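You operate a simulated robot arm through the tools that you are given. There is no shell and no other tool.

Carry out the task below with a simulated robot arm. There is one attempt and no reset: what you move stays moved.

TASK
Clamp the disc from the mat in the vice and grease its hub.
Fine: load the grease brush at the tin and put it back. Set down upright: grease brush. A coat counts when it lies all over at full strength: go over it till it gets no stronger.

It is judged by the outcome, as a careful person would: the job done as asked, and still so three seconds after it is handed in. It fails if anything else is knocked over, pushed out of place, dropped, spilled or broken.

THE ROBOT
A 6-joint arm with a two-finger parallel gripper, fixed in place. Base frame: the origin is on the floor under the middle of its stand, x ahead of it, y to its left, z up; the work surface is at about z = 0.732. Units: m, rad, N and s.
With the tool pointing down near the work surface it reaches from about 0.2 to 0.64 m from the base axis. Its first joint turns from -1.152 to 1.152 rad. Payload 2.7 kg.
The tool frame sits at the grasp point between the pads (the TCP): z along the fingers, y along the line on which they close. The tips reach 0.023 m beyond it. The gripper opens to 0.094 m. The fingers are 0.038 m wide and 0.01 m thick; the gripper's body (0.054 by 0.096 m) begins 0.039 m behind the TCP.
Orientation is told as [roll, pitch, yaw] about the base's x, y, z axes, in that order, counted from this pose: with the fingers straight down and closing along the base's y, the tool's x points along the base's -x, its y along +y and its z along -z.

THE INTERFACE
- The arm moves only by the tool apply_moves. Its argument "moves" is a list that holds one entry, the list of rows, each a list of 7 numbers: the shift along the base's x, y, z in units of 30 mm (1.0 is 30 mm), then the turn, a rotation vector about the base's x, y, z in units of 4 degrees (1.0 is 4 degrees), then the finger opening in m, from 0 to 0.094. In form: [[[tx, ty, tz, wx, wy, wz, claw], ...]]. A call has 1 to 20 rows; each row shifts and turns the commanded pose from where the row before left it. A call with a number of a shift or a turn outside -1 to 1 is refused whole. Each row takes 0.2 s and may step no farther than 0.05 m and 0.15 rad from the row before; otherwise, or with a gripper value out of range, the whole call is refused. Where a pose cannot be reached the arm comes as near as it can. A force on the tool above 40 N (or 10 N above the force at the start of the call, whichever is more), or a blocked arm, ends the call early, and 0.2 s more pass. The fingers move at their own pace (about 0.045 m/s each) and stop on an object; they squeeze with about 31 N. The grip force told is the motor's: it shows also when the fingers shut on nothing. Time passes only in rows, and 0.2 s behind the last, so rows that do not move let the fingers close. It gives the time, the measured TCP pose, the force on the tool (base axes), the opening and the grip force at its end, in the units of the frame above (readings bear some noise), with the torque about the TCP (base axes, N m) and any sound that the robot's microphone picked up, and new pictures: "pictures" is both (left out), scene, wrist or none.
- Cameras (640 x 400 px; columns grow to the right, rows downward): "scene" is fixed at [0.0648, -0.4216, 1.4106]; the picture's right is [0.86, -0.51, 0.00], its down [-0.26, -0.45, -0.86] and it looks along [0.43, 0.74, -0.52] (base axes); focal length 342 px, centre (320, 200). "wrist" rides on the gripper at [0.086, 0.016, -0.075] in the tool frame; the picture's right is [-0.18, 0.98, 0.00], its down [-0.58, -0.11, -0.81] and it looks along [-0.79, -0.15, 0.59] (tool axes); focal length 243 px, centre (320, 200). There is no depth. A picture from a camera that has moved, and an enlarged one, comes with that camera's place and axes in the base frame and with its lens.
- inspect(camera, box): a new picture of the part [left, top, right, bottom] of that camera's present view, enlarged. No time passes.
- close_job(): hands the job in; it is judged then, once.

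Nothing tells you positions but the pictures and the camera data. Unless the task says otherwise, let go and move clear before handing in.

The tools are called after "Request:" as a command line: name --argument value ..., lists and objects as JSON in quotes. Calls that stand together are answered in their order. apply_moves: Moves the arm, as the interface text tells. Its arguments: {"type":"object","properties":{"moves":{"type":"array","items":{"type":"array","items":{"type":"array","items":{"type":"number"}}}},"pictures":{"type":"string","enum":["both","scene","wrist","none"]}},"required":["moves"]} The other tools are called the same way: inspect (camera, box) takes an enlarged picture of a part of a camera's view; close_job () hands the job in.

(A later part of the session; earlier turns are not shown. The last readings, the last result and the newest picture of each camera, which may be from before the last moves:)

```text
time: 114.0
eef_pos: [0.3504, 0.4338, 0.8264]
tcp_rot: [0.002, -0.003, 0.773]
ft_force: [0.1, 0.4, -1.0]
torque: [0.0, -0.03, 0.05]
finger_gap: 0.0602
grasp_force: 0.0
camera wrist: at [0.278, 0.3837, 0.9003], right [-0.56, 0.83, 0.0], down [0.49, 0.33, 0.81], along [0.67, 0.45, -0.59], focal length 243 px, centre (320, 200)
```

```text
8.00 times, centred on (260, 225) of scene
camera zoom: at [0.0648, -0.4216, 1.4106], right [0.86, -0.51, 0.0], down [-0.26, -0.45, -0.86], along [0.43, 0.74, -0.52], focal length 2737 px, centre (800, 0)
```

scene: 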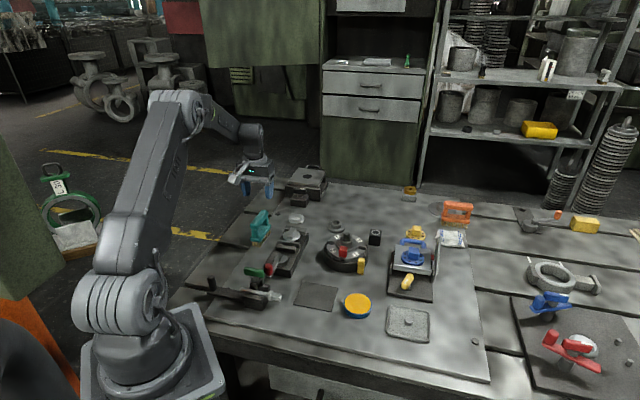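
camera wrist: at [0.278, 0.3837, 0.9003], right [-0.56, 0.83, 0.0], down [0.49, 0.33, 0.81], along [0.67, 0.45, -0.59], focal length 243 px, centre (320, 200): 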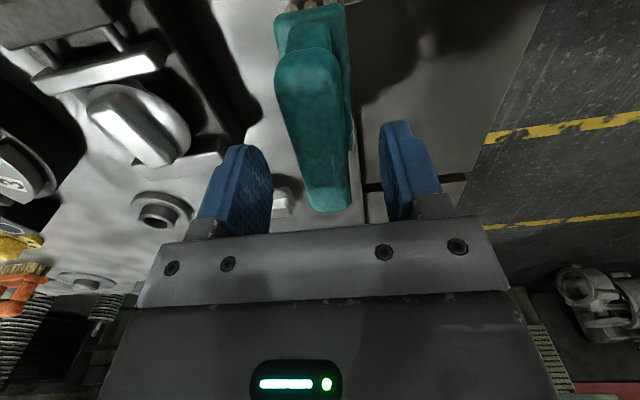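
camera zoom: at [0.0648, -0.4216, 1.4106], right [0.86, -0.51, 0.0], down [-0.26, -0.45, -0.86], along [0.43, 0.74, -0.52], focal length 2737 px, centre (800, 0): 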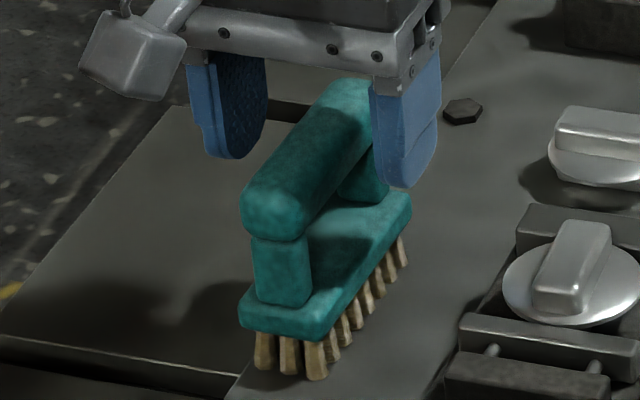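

The bar is centred between the fingers, and the brush yaw is about 42.3°. I'll trim the yaw, lower to bar height (TCP about 0.80), and close.

Request:
apply_moves --moves '[[[0, 0, -0.3, 0, 0, -0.5, 0.06], [0, 0, -0.3, 0, 0, 0, 0.06], [0, 0, -0.27, 0, 0, 0, 0.06], [0, 0, 0, 0, 0, 0, 0.06]]]' --pictures "none"

Request:
inspect --camera "scene" --box '[235, 200, 285, 250]'

Request:
inspect --camera "wrist" --box '[220, 20, 420, 220]'

```text
time: 115.0
eef_pos: [0.3491, 0.433, 0.8006]
tcp_rot: [0.002, -0.001, 0.738]
ft_force: [0.1, -0.3, 0.0]
torque: [0.04, 0.0, -0.01]
finger_gap: 0.0601
grasp_force: 0.0
```

```text
8.00 times, centred on (260, 225) of scene
camera zoom: at [0.0648, -0.4216, 1.4106], right [0.86, -0.51, 0.0], down [-0.26, -0.45, -0.86], along [0.43, 0.74, -0.52], focal length 2737 px, centre (800, 0)
```

zoom: 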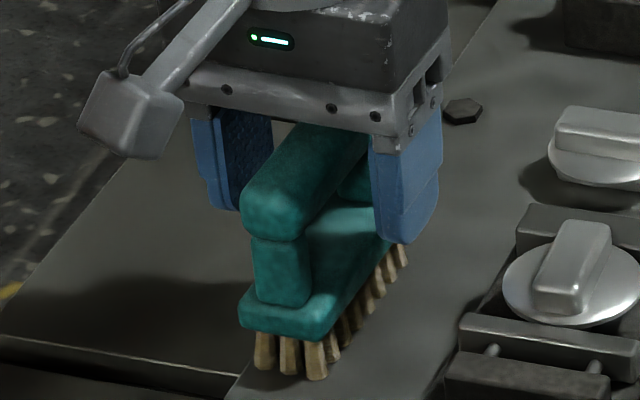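

```text
2.00 times, centred on (320, 120) of wrist
camera zoom: at [0.2753, 0.387, 0.8746], right [-0.53, 0.85, 0.0], down [0.5, 0.31, 0.81], along [0.69, 0.43, -0.59], focal length 485 px, centre (320, 360)
```

zoom: 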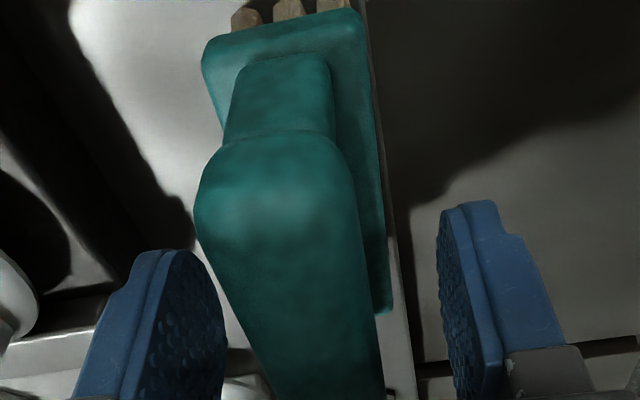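

Request:
apply_moves --moves '[[[0, 0, 0, 0, 0, 0, 0.012], [0, 0, 0, 0, 0, 0, 0.012], [0, 0, 0, 0, 0, 0, 0.012], [0, 0, 0, 0, 0, 0, 0.012]]]' --pictures "wrist"

Request:
inspect --camera "scene" --box '[235, 200, 285, 250]'

```text
time: 116.0
eef_pos: [0.3487, 0.4334, 0.8019]
tcp_rot: [0.003, -0.002, 0.738]
ft_force: [0.0, 0.4, -0.8]
torque: [0.0, -0.02, 0.0]
finger_gap: 0.0259
grasp_force: 30.9
camera wrist: at [0.2753, 0.3869, 0.8746], right [-0.53, 0.85, 0.0], down [0.5, 0.31, 0.81], along [0.69, 0.43, -0.59], focal length 243 px, centre (320, 200)
```

wrist: 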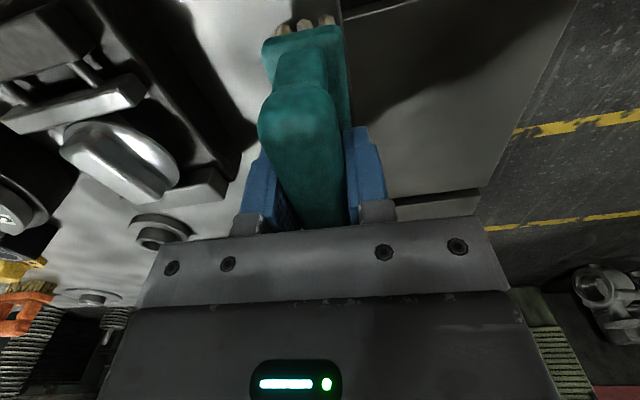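

```text
8.00 times, centred on (260, 225) of scene
camera zoom: at [0.0648, -0.4215, 1.4106], right [0.86, -0.51, 0.0], down [-0.26, -0.45, -0.86], along [0.43, 0.74, -0.52], focal length 2737 px, centre (800, 0)
```

zoom: 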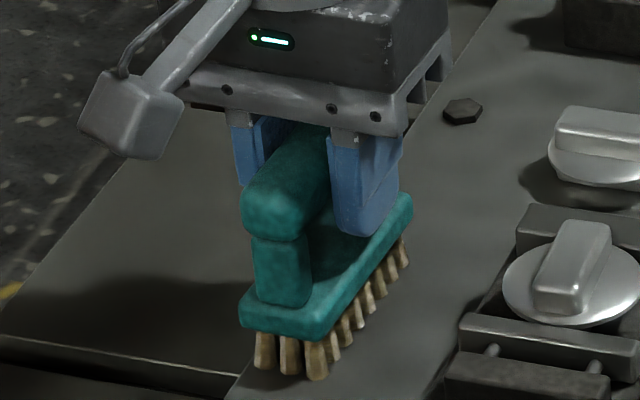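

The brush is gripped without shifting; its home pose is TCP (0.349, 0.433, 0.801) with yaw 0.738. I'll lift it straight up and carry it over to the tin, near (0.437, 0.048).

Request:
apply_moves --moves '[[[0, 0, 0.2, 0, 0, 0, 0.012], [0, 0, 0.5, 0, 0, 0, 0.012], [0, 0, 0.8, 0, 0, 0, 0.012], [0, 0, 0.9, 0, 0, 0, 0.012], [0, 0, 0.9, 0, 0, 0, 0.012], [0, 0, 0.9, 0, 0, 0, 0.012], [0.226, -0.987, 0, 0, 0, 0, 0.012], [0.226, -0.987, 0, 0, 0, 0, 0.012], [0.226, -0.987, 0, 0, 0, 0, 0.012], [0.226, -0.987, 0, 0, 0, 0, 0.012], [0.226, -0.987, 0, 0, 0, 0, 0.012], [0.226, -0.987, 0, 0, 0, 0, 0.012], [0.226, -0.987, 0, 0, 0, 0, 0.012], [0.226, -0.987, 0, 0, 0, 0, 0.012], [0.226, -0.987, 0, 0, 0, 0, 0.012], [0.226, -0.987, 0, 0, 0, 0, 0.012], [0.226, -0.987, 0, 0, 0, 0, 0.012], [0, 0, 0, 0, 0, 0, 0.012]]]' --pictures "both"

Request:
inspect --camera "scene" --box '[270, 200, 390, 330]'

```text
time: 119.8
eef_pos: [0.4268, 0.1057, 0.9265]
tcp_rot: [0.001, -0.002, 0.738]
ft_force: [0.0, 0.2, -0.8]
torque: [0.0, 0.01, -0.01]
finger_gap: 0.0258
grasp_force: 31.2
camera wrist: at [0.3528, 0.0592, 1.0005], right [-0.53, 0.85, 0.0], down [0.5, 0.31, 0.81], along [0.69, 0.43, -0.59], focal length 243 px, centre (320, 200)
```

scene: 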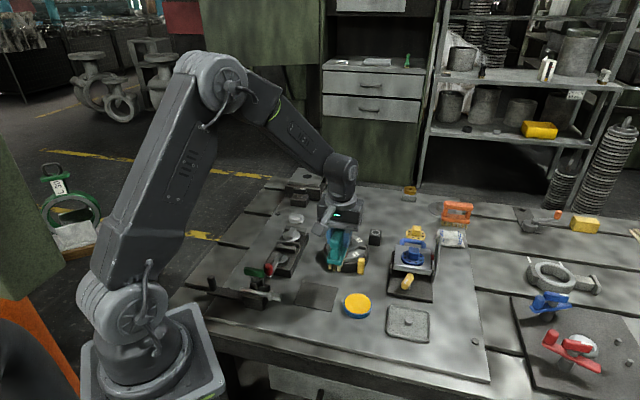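
wrist: 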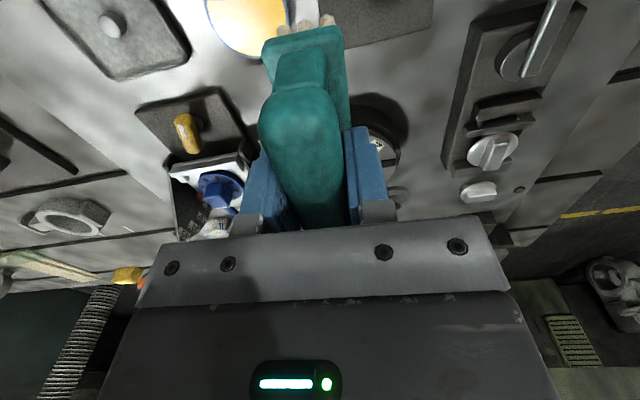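

```text
3.08 times, centred on (330, 265) of scene
camera zoom: at [0.0648, -0.4216, 1.4106], right [0.86, -0.51, 0.0], down [-0.26, -0.45, -0.86], along [0.43, 0.74, -0.52], focal length 1053 px, centre (289, 0)
```

zoom: 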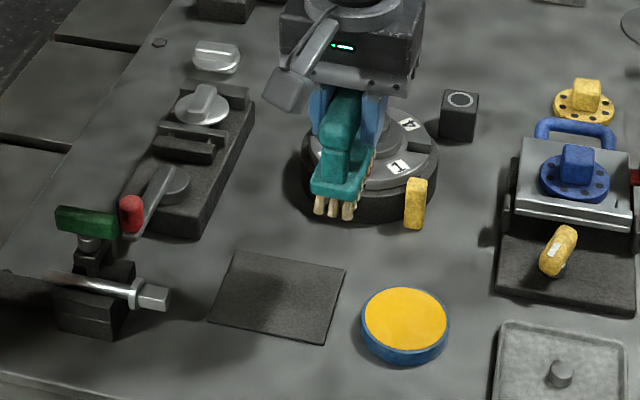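

Request:
apply_moves --moves '[[[0.17, -0.96, 0, 0, 0, 0, 0.012], [0.17, -0.96, 0, 0, 0, 0, 0.012], [0, 0, 0, 0, 0, 0, 0.012]]]' --pictures "wrist"

Request:
inspect --camera "wrist" --box '[220, 0, 420, 130]'

Request:
inspect --camera "scene" --box '[310, 240, 390, 330]'

```text
time: 120.6
eef_pos: [0.4348, 0.0488, 0.9273]
tcp_rot: [0.002, -0.002, 0.739]
ft_force: [0.8, 1.2, -2.4]
torque: [0.02, 0.01, 0.01]
finger_gap: 0.0259
grasp_force: 30.4
camera wrist: at [0.3609, 0.0022, 1.0006], right [-0.53, 0.85, 0.0], down [0.5, 0.31, 0.81], along [0.69, 0.43, -0.59], focal length 243 px, centre (320, 200)
```

wrist: 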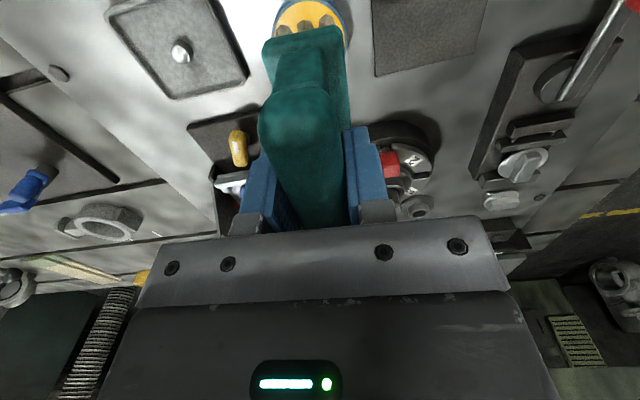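

```text
3.08 times, centred on (320, 65) of wrist
camera zoom: at [0.3609, 0.0022, 1.0006], right [-0.53, 0.85, 0.0], down [0.5, 0.31, 0.81], along [0.69, 0.43, -0.59], focal length 746 px, centre (320, 615)
```

zoom: 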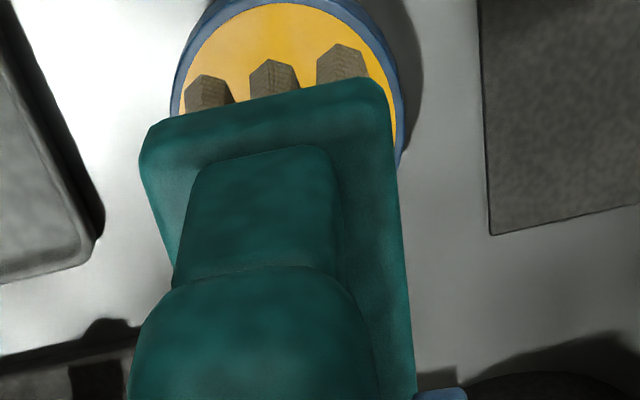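

```text
4.44 times, centred on (350, 285) of scene
camera zoom: at [0.0648, -0.4216, 1.4106], right [0.86, -0.51, 0.0], down [-0.26, -0.45, -0.86], along [0.43, 0.74, -0.52], focal length 1521 px, centre (187, -178)
```

zoom: 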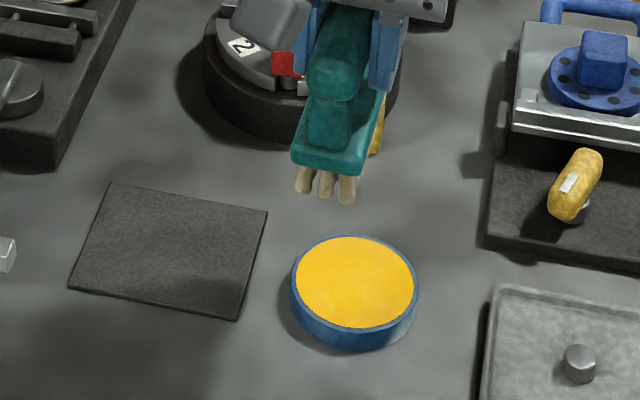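

The tin's centre works out to about (0.441, 0.044), with its top near 0.752. I'll centre the brush over it and lower toward the grease, then feel for contact.

Request:
apply_moves --moves '[[[0.157, -0.21, -0.3, 0, 0, 0, 0.012], [0, 0, -0.7, 0, 0, 0, 0.012], [0, 0, -0.7, 0, 0, 0, 0.012], [0, 0, -0.7, 0, 0, 0, 0.012], [0, 0, -0.4, 0, 0, 0, 0.012], [0, 0, 0, 0, 0, 0, 0.012]]]' --pictures "wrist"

Request:
inspect --camera "wrist" --box '[220, 0, 420, 130]'

Request:
inspect --camera "scene" --box '[320, 260, 390, 330]'

```text
time: 122.0
eef_pos: [0.4411, 0.0424, 0.8433]
tcp_rot: [0.004, -0.002, 0.74]
ft_force: [-0.2, -0.4, -1.5]
torque: [0.06, -0.01, -0.01]
finger_gap: 0.0256
grasp_force: 30.7
camera wrist: at [0.366, -0.003, 0.9167], right [-0.53, 0.85, 0.0], down [0.5, 0.31, 0.81], along [0.69, 0.43, -0.59], focal length 243 px, centre (320, 200)
```

wrist: 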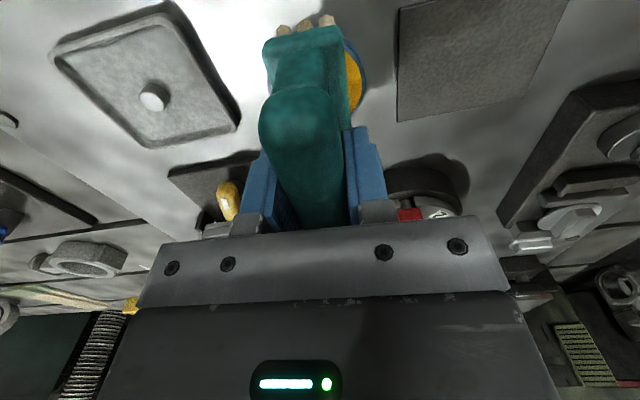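

```text
3.08 times, centred on (320, 65) of wrist
camera zoom: at [0.366, -0.003, 0.9167], right [-0.53, 0.85, 0.0], down [0.5, 0.31, 0.81], along [0.69, 0.43, -0.59], focal length 746 px, centre (320, 615)
```

zoom: 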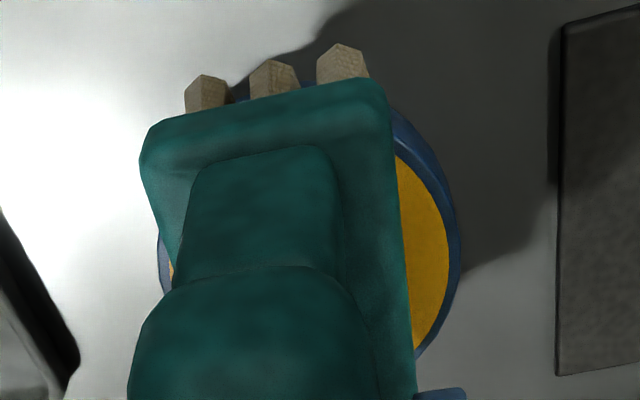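

```text
5.71 times, centred on (355, 295) of scene
camera zoom: at [0.0648, -0.4216, 1.4106], right [0.86, -0.51, 0.0], down [-0.26, -0.45, -0.86], along [0.43, 0.74, -0.52], focal length 1955 px, centre (120, -343)
```

zoom: 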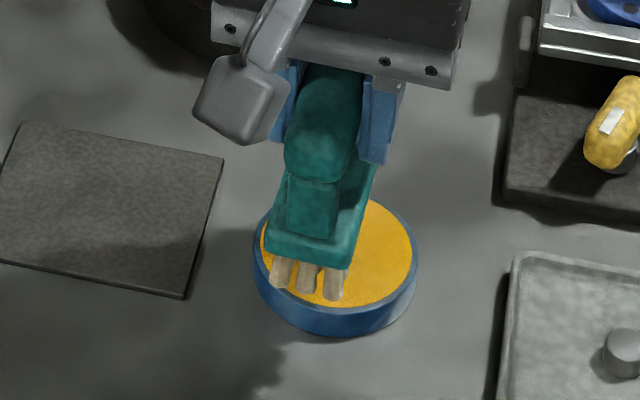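

Request:
apply_moves --moves '[[[0.03, -0.05, -0.1, 0, 0, 0, 0.012], [0, 0, -0.1, 0, 0, 0, 0.012], [0, 0, -0.1, 0, 0, 0, 0.012], [0, 0, -0.1, 0, 0, 0, 0.012], [0, 0, 0, 0, 0, 0, 0.012]]]' --pictures "none"

Request:
inspect --camera "scene" --box '[320, 260, 390, 330]'

```text
time: 123.2
eef_pos: [0.442, 0.0415, 0.8303]
tcp_rot: [0.001, 0.0, 0.739]
ft_force: [0.1, 0.4, -2.3]
torque: [0.04, 0.02, -0.01]
finger_gap: 0.0258
grasp_force: 30.9
```

```text
5.71 times, centred on (355, 295) of scene
camera zoom: at [0.0648, -0.4216, 1.4106], right [0.86, -0.51, 0.0], down [-0.26, -0.45, -0.86], along [0.43, 0.74, -0.52], focal length 1955 px, centre (120, -343)
```

zoom: 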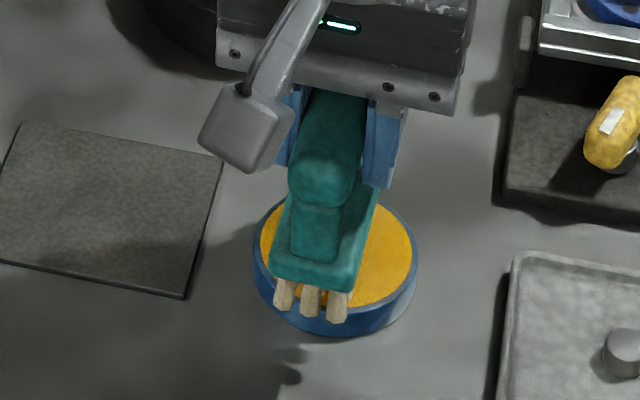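

Request:
apply_moves --moves '[[[0, 0, -0.06, 0, 0, 0, 0.012], [0, 0, -0.06, 0, 0, 0, 0.012], [0, 0, -0.06, 0, 0, 0, 0.012], [0, 0, 0, 0, 0, 0, 0.012]]]' --pictures "none"

Request:
apply_moves --moves '[[[0, 0, -0.04, 0, 0, 0, 0.012], [0, 0, -0.04, 0, 0, 0, 0.012], [0, 0, 0, 0, 0, 0, 0.012]]]' --pictures "none"

Request:
inspect --camera "scene" --box '[320, 260, 390, 330]'

```text
time: 124.2
eef_pos: [0.4421, 0.0422, 0.825]
tcp_rot: [0.002, 0.0, 0.737]
ft_force: [0.2, 0.2, -0.9]
torque: [0.03, 0.0, 0.0]
finger_gap: 0.0259
grasp_force: 30.6
```

```text
time: 125.0
eef_pos: [0.4425, 0.04, 0.8234]
tcp_rot: [0.0, -0.004, 0.737]
ft_force: [0.2, 0.3, -1.0]
torque: [0.01, 0.01, 0.02]
finger_gap: 0.026
grasp_force: 31.1
```

```text
5.71 times, centred on (355, 295) of scene
camera zoom: at [0.0648, -0.4216, 1.4106], right [0.86, -0.51, 0.0], down [-0.26, -0.45, -0.86], along [0.43, 0.74, -0.52], focal length 1955 px, centre (120, -343)
```

zoom: 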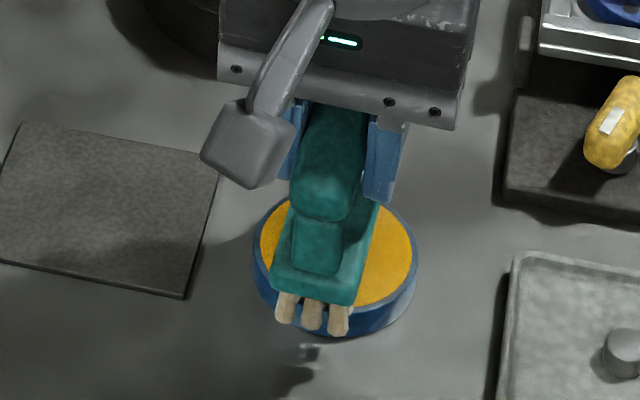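

Request:
apply_moves --moves '[[[0, 0, -0.04, 0, 0, 0, 0.012], [0, 0, -0.04, 0, 0, 0, 0.012], [0, 0, 0, 0, 0, 0, 0.012]]]' --pictures "none"

Request:
apply_moves --moves '[[[0, 0, -0.04, 0, 0, 0, 0.012], [0, 0, 0, 0, 0, 0, 0.012]]]' --pictures "none"

Request:
inspect --camera "scene" --box '[320, 260, 390, 330]'

```text
time: 125.8
eef_pos: [0.441, 0.0424, 0.8191]
tcp_rot: [0.003, -0.001, 0.739]
ft_force: [0.0, -0.5, -1.6]
torque: [-0.03, -0.01, 0.02]
finger_gap: 0.0259
grasp_force: 31.0
```

```text
time: 126.4
eef_pos: [0.4413, 0.0413, 0.8193]
tcp_rot: [0.002, -0.001, 0.737]
ft_force: [-0.3, 0.4, -0.8]
torque: [0.03, 0.02, 0.0]
finger_gap: 0.0256
grasp_force: 31.6
```

```text
5.71 times, centred on (355, 295) of scene
camera zoom: at [0.0648, -0.4216, 1.4106], right [0.86, -0.51, 0.0], down [-0.26, -0.45, -0.86], along [0.43, 0.74, -0.52], focal length 1955 px, centre (120, -343)
```

zoom: 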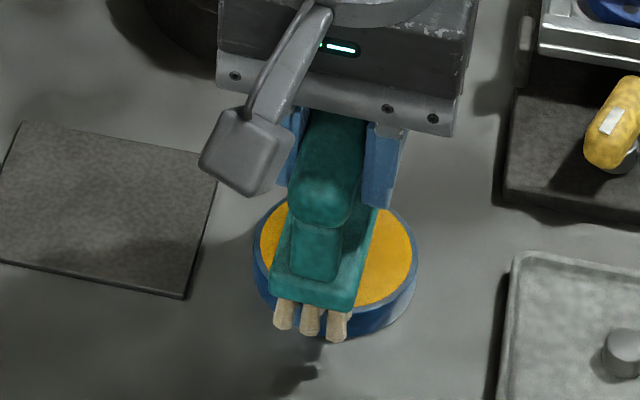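

Request:
inspect --camera "scene" --box '[340, 285, 370, 315]'

Request:
inspect --camera "wrist" --box '[230, 0, 400, 120]'

```text
13.33 times, centred on (355, 300) of scene
camera zoom: at [0.0648, -0.4216, 1.4106], right [0.86, -0.51, 0.0], down [-0.26, -0.45, -0.86], along [0.43, 0.74, -0.52], focal length 4562 px, centre (-147, -1133)
```

zoom: 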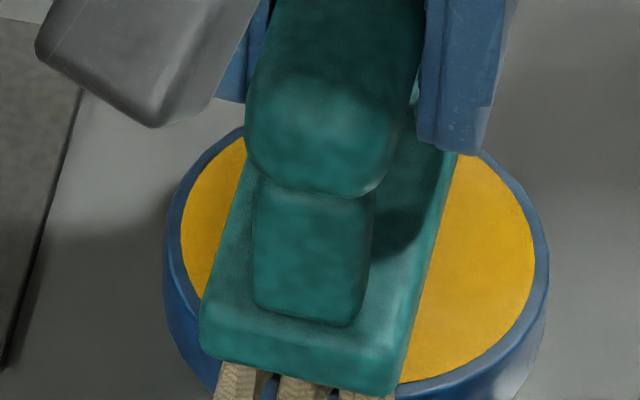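

```text
3.33 times, centred on (315, 60) of wrist
camera zoom: at [0.3676, -0.0053, 0.8933], right [-0.53, 0.85, 0.0], down [0.5, 0.31, 0.81], along [0.69, 0.43, -0.59], focal length 809 px, centre (337, 667)
```

zoom: 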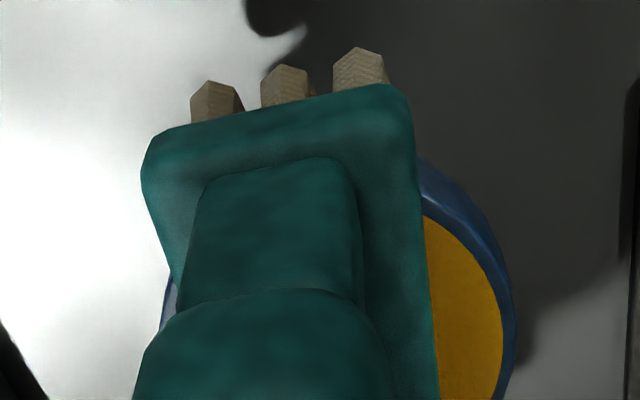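

Request:
apply_moves --moves '[[[0, 0, -0.04, 0, 0, 0, 0.012], [0, 0, 0, 0, 0, 0, 0.012]]]' --pictures "none"

Request:
apply_moves --moves '[[[0, 0, -0.04, 0, 0, 0, 0.012], [0, 0, 0, 0, 0, 0, 0.012]]]' --pictures "none"

Request:
inspect --camera "scene" --box '[335, 280, 375, 320]'

```text
time: 127.0
eef_pos: [0.4428, 0.0408, 0.8188]
tcp_rot: [0.001, -0.003, 0.738]
ft_force: [0.7, 0.3, -0.8]
torque: [-0.01, -0.01, 0.03]
finger_gap: 0.0259
grasp_force: 31.3
```

```text
time: 127.6
eef_pos: [0.4426, 0.0419, 0.8172]
tcp_rot: [0.001, -0.001, 0.738]
ft_force: [0.1, 0.7, -1.3]
torque: [-0.04, -0.04, 0.03]
finger_gap: 0.026
grasp_force: 30.8
```

```text
10.00 times, centred on (355, 300) of scene
camera zoom: at [0.0648, -0.4216, 1.4106], right [0.86, -0.51, 0.0], down [-0.26, -0.45, -0.86], along [0.43, 0.74, -0.52], focal length 3422 px, centre (-30, -800)
```

zoom: 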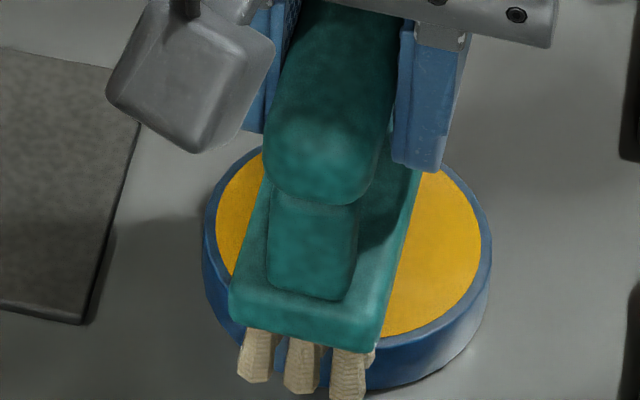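

Request:
apply_moves --moves '[[[0, 0, -0.04, 0, 0, 0, 0.012], [0, 0, 0, 0, 0, 0, 0.012]]]' --pictures "none"

Request:
apply_moves --moves '[[[0, 0, -0.04, 0, 0, 0, 0.012], [0, 0, 0, 0, 0, 0, 0.012]]]' --pictures "none"

Request:
inspect --camera "scene" --box '[335, 280, 375, 320]'

```text
time: 128.2
eef_pos: [0.444, 0.0414, 0.8168]
tcp_rot: [0.001, -0.003, 0.738]
ft_force: [-4.6, -2.8, 12.7]
torque: [-0.24, 0.07, -0.05]
finger_gap: 0.0256
grasp_force: 30.7
```

```text
time: 128.8
eef_pos: [0.4426, 0.042, 0.8168]
tcp_rot: [0.0, -0.003, 0.738]
ft_force: [-7.7, -3.2, 29.3]
torque: [0.01, 0.01, -0.01]
finger_gap: 0.0257
grasp_force: 31.3
```

```text
10.00 times, centred on (355, 300) of scene
camera zoom: at [0.0642, -0.4217, 1.4106], right [0.86, -0.51, 0.0], down [-0.26, -0.45, -0.86], along [0.43, 0.74, -0.52], focal length 3422 px, centre (-30, -800)
```

zoom: 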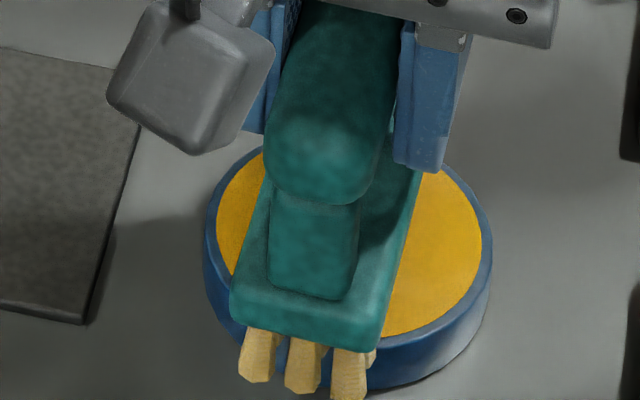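

The bristles touched the grease and turned yellow, so the brush is loading. I'll hold a moment, then lift straight up and look.

Request:
apply_moves --moves '[[[0, 0, 0.02, 0, 0, 0, 0.012], [0, 0, 0, 0, 0, 0, 0.012], [0, 0, 0, 0, 0, 0, 0.012], [0, 0, 0.3, 0, 0, 0, 0.012], [0, 0, 0.5, 0, 0, 0, 0.012], [0, 0, 0.8, 0, 0, 0, 0.012], [0, 0, 0.8, 0, 0, 0, 0.012], [0, 0, 0.8, 0, 0, 0, 0.012], [0, 0, 0, 0, 0, 0, 0.012]]]' --pictures "both"

Request:
inspect --camera "scene" --box '[310, 240, 390, 330]'

Request:
inspect --camera "wrist" --box '[230, 0, 400, 120]'

```text
time: 130.8
eef_pos: [0.4421, 0.0413, 0.912]
tcp_rot: [0.003, -0.002, 0.739]
ft_force: [-0.5, 0.1, -1.9]
torque: [0.01, -0.01, -0.04]
finger_gap: 0.0259
grasp_force: 31.0
camera wrist: at [0.3668, -0.0052, 0.9852], right [-0.53, 0.85, 0.0], down [0.5, 0.31, 0.81], along [0.69, 0.43, -0.59], focal length 243 px, centre (320, 200)
```

scene: 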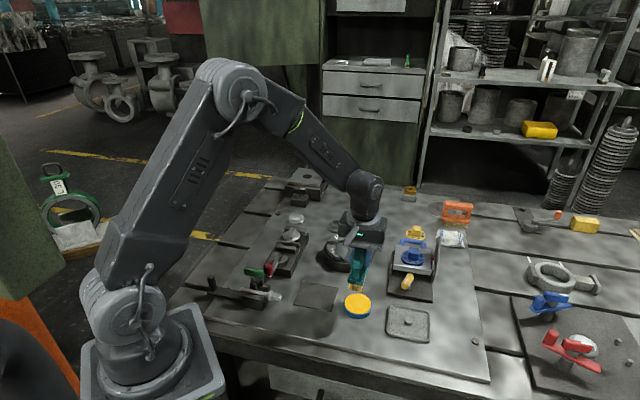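
wrist: 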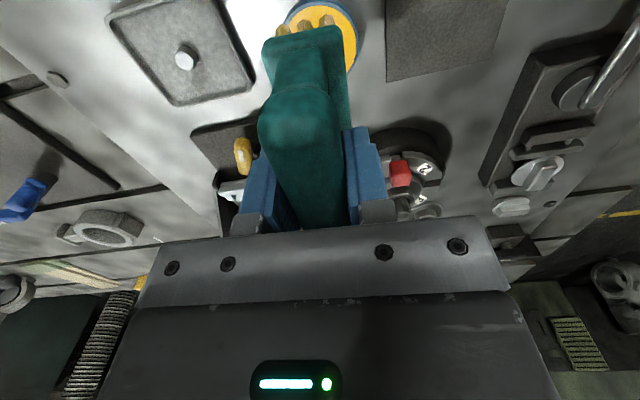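

```text
4.44 times, centred on (350, 285) of scene
camera zoom: at [0.0648, -0.4216, 1.4106], right [0.86, -0.51, 0.0], down [-0.26, -0.45, -0.86], along [0.43, 0.74, -0.52], focal length 1521 px, centre (187, -178)
```

zoom: 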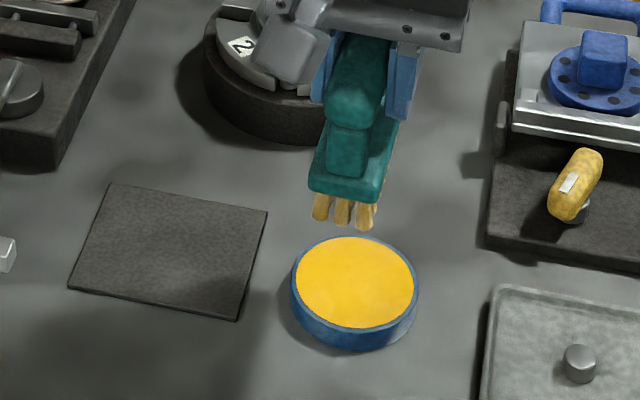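

```text
3.33 times, centred on (315, 60) of wrist
camera zoom: at [0.3668, -0.0052, 0.9852], right [-0.53, 0.85, 0.0], down [0.5, 0.31, 0.81], along [0.69, 0.43, -0.59], focal length 809 px, centre (337, 667)
```

zoom: 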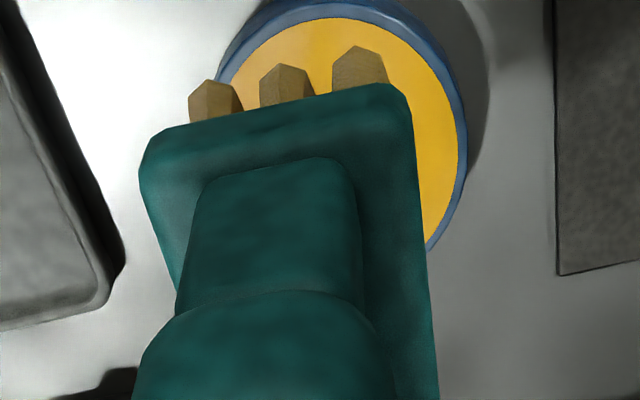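

The brush is loaded and the tin hasn't moved. I'll carry the brush over to the clamped disc, near (0.414, 0.344), and align it with the bar.

Request:
apply_moves --moves '[[[0, 0, 0.6, 0, 0, 0, 0.012], [-0.085, 0.917, 0, 0, 0, 0.1, 0.012], [-0.085, 0.917, 0, 0, 0, 0.1, 0.012], [-0.085, 0.917, 0, 0, 0, 0.1, 0.012], [-0.085, 0.917, 0, 0, 0, 0.1, 0.012], [-0.085, 0.917, 0, 0, 0, 0.1, 0.012], [-0.085, 0.917, 0, 0, 0, 0.1, 0.012], [-0.085, 0.917, 0, 0, 0, 0.1, 0.012], [-0.085, 0.917, 0, 0, 0, 0.1, 0.012], [-0.085, 0.917, 0, 0, 0, 0.1, 0.012], [-0.085, 0.917, 0, 0, 0, 0.1, 0.012], [-0.085, 0.917, 0, 0, 0, 0.1, 0.012], [0, 0, -0.5, 0, 0, 0, 0.012], [0, 0, 0, 0, 0, 0, 0.012]]]' --pictures "both"

Request:
inspect --camera "scene" --box '[260, 195, 330, 260]'

Request:
inspect --camera "wrist" --box '[220, 0, 420, 140]'

```text
time: 133.8
eef_pos: [0.4145, 0.3439, 0.9121]
tcp_rot: [0.004, -0.001, 0.816]
ft_force: [-0.3, -0.6, -0.9]
torque: [0.0, 0.01, -0.02]
finger_gap: 0.0259
grasp_force: 30.5
camera wrist: at [0.3433, 0.2917, 0.9866], right [-0.59, 0.81, 0.0], down [0.48, 0.35, 0.81], along [0.65, 0.48, -0.59], focal length 243 px, centre (320, 200)
```

scene: 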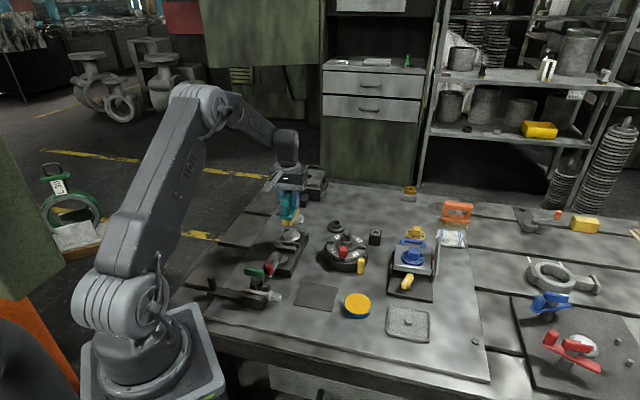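
wrist: 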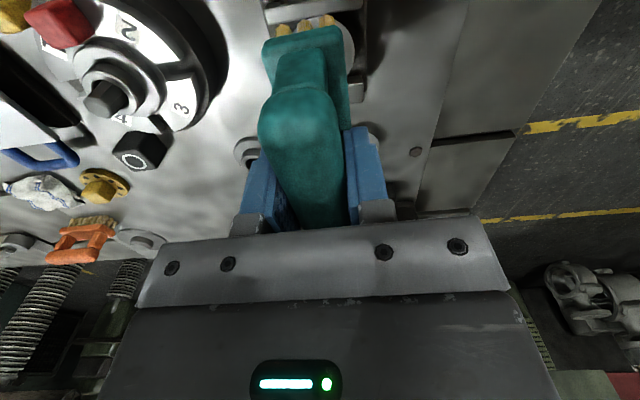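

```text
6.15 times, centred on (295, 228) of scene
camera zoom: at [0.0648, -0.4215, 1.4106], right [0.86, -0.51, 0.0], down [-0.26, -0.45, -0.86], along [0.43, 0.74, -0.52], focal length 2106 px, centre (474, 31)
```

zoom: 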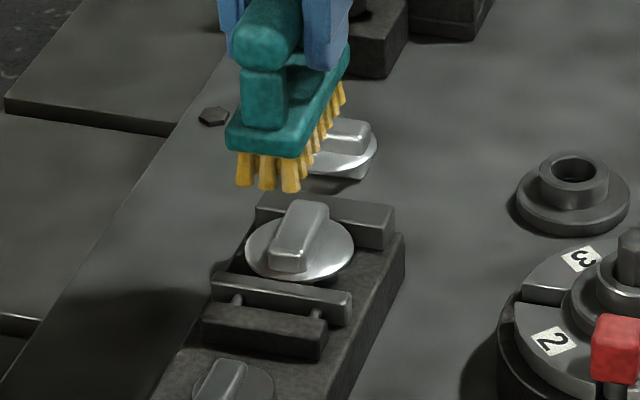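

```text
2.86 times, centred on (320, 70) of wrist
camera zoom: at [0.3433, 0.2917, 0.9866], right [-0.59, 0.81, 0.0], down [0.48, 0.35, 0.81], along [0.65, 0.48, -0.59], focal length 693 px, centre (320, 571)
```

zoom: 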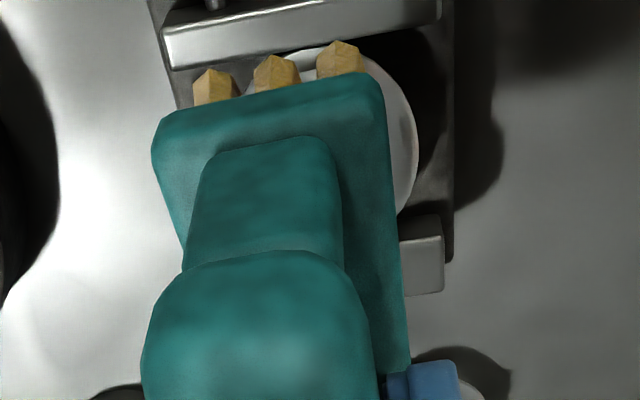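

Request:
apply_moves --moves '[[[0, 0, -0.4, 0, 0, 0, 0.012], [0, 0, -0.4, 0, 0, 0, 0.012], [0, 0, -0.4, 0, 0, 0, 0.012], [0, 0, -0.2, 0, 0, 0, 0.012], [0, 0, 0, 0, 0, 0, 0.012]]]' --pictures "none"

Request:
inspect --camera "scene" --box '[270, 205, 320, 255]'

```text
time: 135.0
eef_pos: [0.4144, 0.3444, 0.8715]
tcp_rot: [0.002, -0.004, 0.817]
ft_force: [0.3, -0.1, -2.4]
torque: [0.04, 0.0, -0.02]
finger_gap: 0.0256
grasp_force: 31.1
```

```text
8.00 times, centred on (295, 230) of scene
camera zoom: at [0.0648, -0.4215, 1.4106], right [0.86, -0.51, 0.0], down [-0.26, -0.45, -0.86], along [0.43, 0.74, -0.52], focal length 2737 px, centre (520, -40)
```

zoom: 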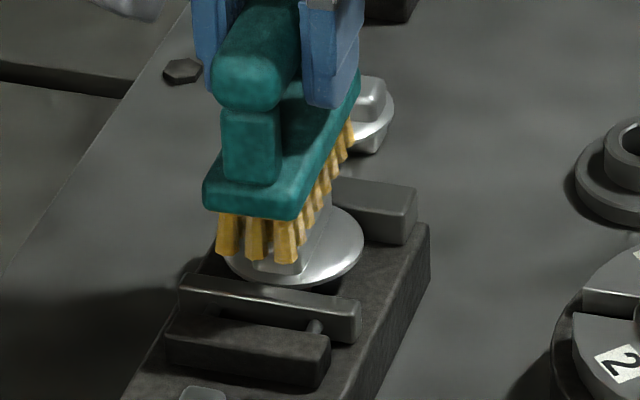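

The brush sits slightly left of the bar in this view, so I'll nudge it about 3 mm across and then lower it gently onto the bar top.

Request:
apply_moves --moves '[[[0.07, -0.07, -0.08, 0, 0, 0, 0.012], [0, 0, -0.08, 0, 0, 0, 0.012], [0, 0, -0.08, 0, 0, 0, 0.012], [0, 0, 0, 0, 0, 0, 0.012]]]' --pictures "none"

Request:
apply_moves --moves '[[[0, 0, -0.05, 0, 0, 0, 0.012], [0, 0, 0, 0, 0, 0, 0.012]]]' --pictures "none"

Request:
inspect --camera "scene" --box '[270, 205, 320, 255]'

```text
time: 136.0
eef_pos: [0.4165, 0.3422, 0.8659]
tcp_rot: [0.002, -0.002, 0.815]
ft_force: [0.5, 0.1, -1.7]
torque: [0.0, 0.0, 0.02]
finger_gap: 0.0257
grasp_force: 31.4
```

```text
time: 136.6
eef_pos: [0.4151, 0.3419, 0.8633]
tcp_rot: [0.0, -0.002, 0.816]
ft_force: [-0.4, 0.3, -1.6]
torque: [-0.01, -0.03, -0.03]
finger_gap: 0.0259
grasp_force: 30.7
```

```text
8.00 times, centred on (295, 230) of scene
camera zoom: at [0.0648, -0.4215, 1.4106], right [0.86, -0.51, 0.0], down [-0.26, -0.45, -0.86], along [0.43, 0.74, -0.52], focal length 2737 px, centre (520, -40)
```

zoom: 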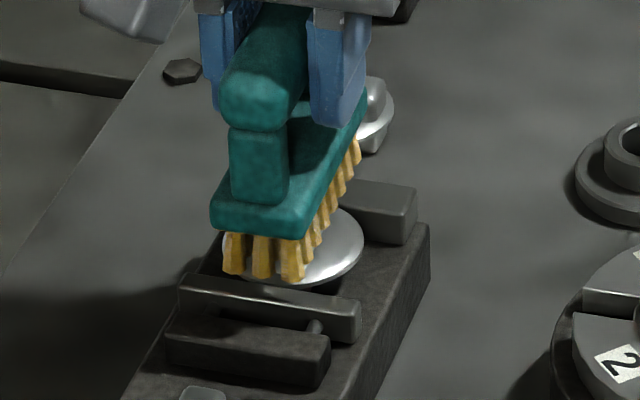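

Request:
apply_moves --moves '[[[0, 0, -0.05, 0, 0, 0, 0.012], [0, 0, 0, 0, 0, 0, 0.012]]]' --pictures "none"

Request:
apply_moves --moves '[[[0, 0, -0.04, 0, 0, 0, 0.012], [0, 0, 0, 0, 0, 0, 0.012]]]' --pictures "none"

```text
time: 137.2
eef_pos: [0.416, 0.3412, 0.8623]
tcp_rot: [0.004, -0.001, 0.815]
ft_force: [-0.1, -0.1, -1.6]
torque: [-0.02, 0.0, -0.01]
finger_gap: 0.0257
grasp_force: 30.9
```

```text
time: 137.8
eef_pos: [0.4154, 0.3422, 0.8601]
tcp_rot: [0.001, -0.003, 0.816]
ft_force: [0.0, 0.8, -1.3]
torque: [0.0, -0.02, -0.02]
finger_gap: 0.026
grasp_force: 31.1
```

Request:
apply_moves --moves '[[[0, 0, -0.035, 0, 0, 0, 0.012], [0, 0, 0, 0, 0, 0, 0.012]]]' --pictures "none"

Request:
apply_moves --moves '[[[0, 0, -0.03, 0, 0, 0, 0.012], [0, 0, 0, 0, 0, 0, 0.012]]]' --pictures "none"

Request:
inspect --camera "scene" --box '[270, 205, 320, 255]'

```text
time: 138.4
eef_pos: [0.4157, 0.3432, 0.8619]
tcp_rot: [0.001, -0.004, 0.816]
ft_force: [-2.4, -1.2, 7.9]
torque: [0.02, 0.04, 0.05]
finger_gap: 0.0253
grasp_force: 30.7
```

```text
time: 139.0
eef_pos: [0.4159, 0.3421, 0.8606]
tcp_rot: [0.0, -0.003, 0.818]
ft_force: [-6.6, -2.8, 19.8]
torque: [-0.05, 0.29, 0.02]
finger_gap: 0.0257
grasp_force: 31.1
```

```text
8.00 times, centred on (295, 230) of scene
camera zoom: at [0.0644, -0.4218, 1.4105], right [0.86, -0.51, 0.0], down [-0.26, -0.45, -0.86], along [0.43, 0.74, -0.52], focal length 2737 px, centre (520, -40)
```

zoom: 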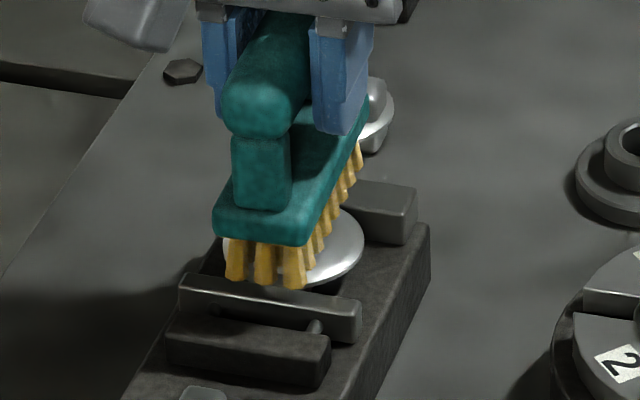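

The brush is touching the bar. I'll back off to a light pressure and stroke along the bar.

Request:
apply_moves --moves '[[[0, 0, 0.035, 0, 0, 0, 0.012], [0.08, 0.085, 0, 0, 0, 0, 0.012], [0.08, 0.085, 0, 0, 0, 0, 0.012], [0.08, 0.085, 0, 0, 0, 0, 0.012], [-0.08, -0.085, 0, 0, 0, 0, 0.012], [-0.08, -0.085, 0, 0, 0, 0, 0.012], [-0.08, -0.085, 0, 0, 0, 0, 0.012], [0, 0, 0, 0, 0, 0, 0.012]]]' --pictures "none"

Request:
inspect --camera "scene" --box '[270, 205, 320, 255]'

```text
time: 140.8
eef_pos: [0.4159, 0.3415, 0.8594]
tcp_rot: [0.002, -0.001, 0.815]
ft_force: [1.8, 2.6, 6.9]
torque: [0.33, -0.33, 0.03]
finger_gap: 0.0258
grasp_force: 30.9
```

```text
8.00 times, centred on (295, 230) of scene
camera zoom: at [0.0647, -0.4216, 1.4106], right [0.86, -0.51, 0.0], down [-0.26, -0.45, -0.86], along [0.43, 0.74, -0.52], focal length 2737 px, centre (520, -40)
```

zoom: 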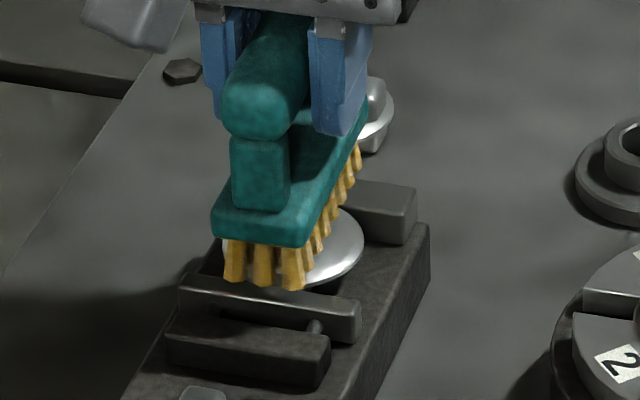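

Request:
apply_moves --moves '[[[0, 0, 0.4, 0, 0, 0, 0.012], [0, 0, 0.7, 0, 0, 0, 0.012], [0, 0, 0.7, 0, 0, 0, 0.012], [0, 0, 0.3, 0, 0, 0, 0.012], [0, 0, 0, 0, 0, 0, 0.012]]]' --pictures "none"

Request:
inspect --camera "scene" --box '[275, 215, 315, 250]'

Request:
inspect --camera "scene" --box '[284, 226, 306, 242]'

```text
time: 142.0
eef_pos: [0.4157, 0.3432, 0.9225]
tcp_rot: [0.004, 0.0, 0.815]
ft_force: [-0.2, -0.2, -1.3]
torque: [0.03, -0.01, -0.02]
finger_gap: 0.0255
grasp_force: 31.3
```

```text
11.43 times, centred on (295, 232) of scene
camera zoom: at [0.0648, -0.4215, 1.4106], right [0.86, -0.51, 0.0], down [-0.26, -0.45, -0.86], along [0.43, 0.74, -0.52], focal length 3911 px, centre (606, -171)
```

zoom: 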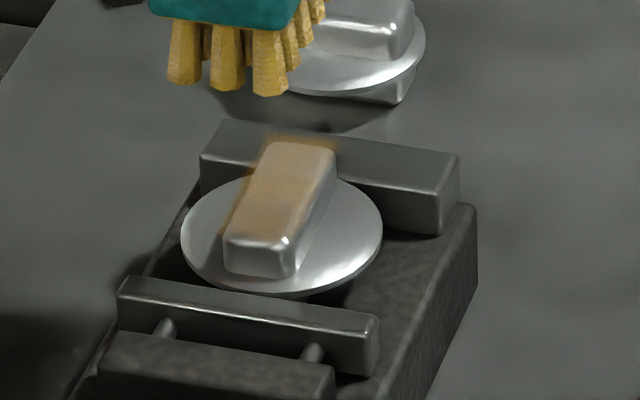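

```text
16.00 times, centred on (295, 234) of scene
camera zoom: at [0.0648, -0.4215, 1.4106], right [0.86, -0.51, 0.0], down [-0.26, -0.45, -0.86], along [0.43, 0.74, -0.52], focal length 5475 px, centre (720, -344)
```

zoom: 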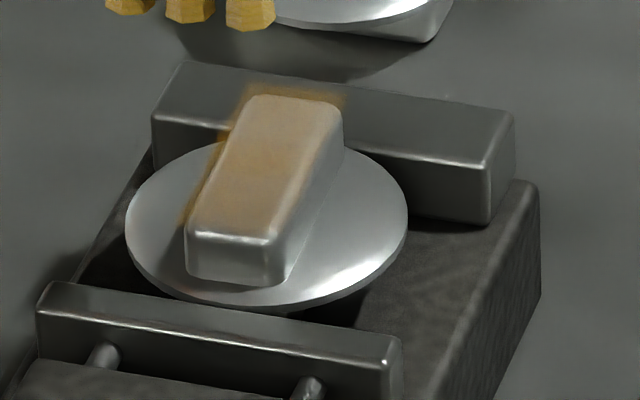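

The grease shows on the top of the bar as a faint coat, so the bar is the hub. It needs more passes. I'll lower again and stroke back and forth several times.

Request:
apply_moves --moves '[[[0, 0, -0.6, 0, 0, 0, 0.012], [0, 0, -0.8, 0, 0, 0, 0.012], [0, 0, -0.5, 0, 0, 0, 0.012], [0, 0, -0.2, 0, 0, 0, 0.012], [0.09, 0.095, 0, 0, 0, 0, 0.012], [0.09, 0.095, 0, 0, 0, 0, 0.012], [-0.09, -0.095, 0, 0, 0, 0, 0.012], [-0.09, -0.095, 0, 0, 0, 0, 0.012], [-0.09, -0.095, 0, 0, 0, 0, 0.012], [-0.09, -0.095, 0, 0, 0, 0, 0.012], [0.09, 0.095, 0, 0, 0, 0, 0.012], [0.09, 0.095, 0, 0, 0, 0, 0.012], [0.09, 0.095, 0, 0, 0, 0, 0.012], [0.09, 0.095, 0, 0, 0, 0, 0.012], [-0.09, -0.095, 0, 0, 0, 0, 0.012], [-0.09, -0.095, 0, 0, 0, 0, 0.012], [-0.09, -0.095, 0, 0, 0, 0, 0.012], [-0.09, -0.095, 0, 0, 0, 0, 0.012], [0.09, 0.095, 0, 0, 0, 0, 0.012], [0.09, 0.095, 0, 0, 0, 0, 0.012]]]' --pictures "none"

Request:
inspect --camera "scene" --box '[270, 205, 320, 255]'

```text
time: 146.2
eef_pos: [0.4153, 0.3428, 0.8612]
tcp_rot: [0.001, -0.001, 0.815]
ft_force: [-3.0, -4.4, 10.9]
torque: [0.0, 0.01, 0.03]
finger_gap: 0.0255
grasp_force: 31.2
```

```text
8.00 times, centred on (295, 230) of scene
camera zoom: at [0.0645, -0.4218, 1.4106], right [0.86, -0.51, 0.0], down [-0.26, -0.45, -0.86], along [0.43, 0.74, -0.52], focal length 2737 px, centre (520, -40)
```

zoom: 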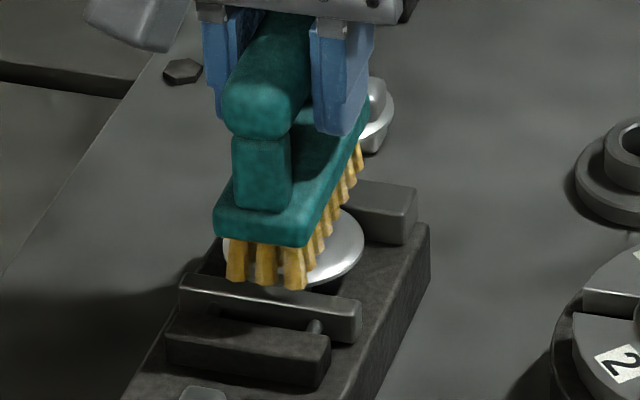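

Request:
apply_moves --moves '[[[0, 0, 0.4, 0, 0, 0, 0.012], [0, 0, 0.7, 0, 0, 0, 0.012], [0, 0, 0.7, 0, 0, 0, 0.012], [0, 0, 0.3, 0, 0, 0, 0.012], [0, 0, 0, 0, 0, 0, 0.012]]]' --pictures "none"

Request:
inspect --camera "scene" --box '[284, 226, 306, 242]'

Request:
inspect --camera "scene" --box '[275, 205, 315, 245]'

```text
time: 147.4
eef_pos: [0.4165, 0.3424, 0.9239]
tcp_rot: [0.001, -0.001, 0.816]
ft_force: [-0.1, -0.5, -1.1]
torque: [0.0, 0.03, -0.01]
finger_gap: 0.0257
grasp_force: 31.0
```

```text
16.00 times, centred on (295, 234) of scene
camera zoom: at [0.0648, -0.4215, 1.4106], right [0.86, -0.51, 0.0], down [-0.26, -0.45, -0.86], along [0.43, 0.74, -0.52], focal length 5475 px, centre (720, -344)
```

zoom: 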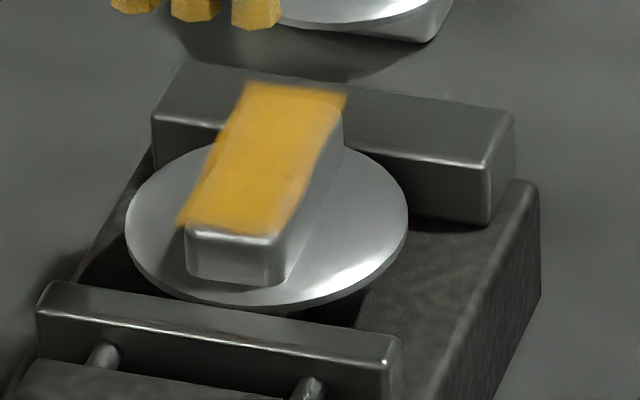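

```text
10.00 times, centred on (295, 225) of scene
camera zoom: at [0.0648, -0.4215, 1.4106], right [0.86, -0.51, 0.0], down [-0.26, -0.45, -0.86], along [0.43, 0.74, -0.52], focal length 3422 px, centre (570, -50)
```

zoom: 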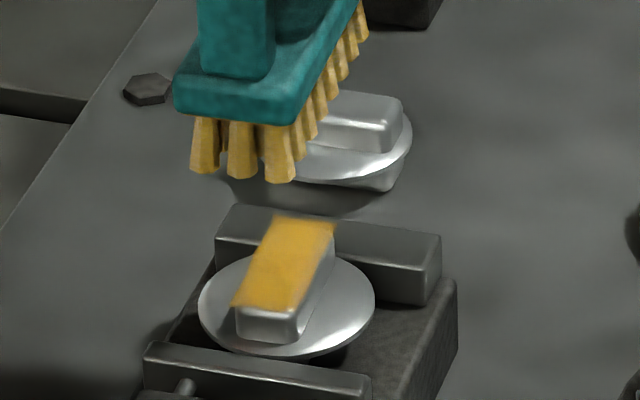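

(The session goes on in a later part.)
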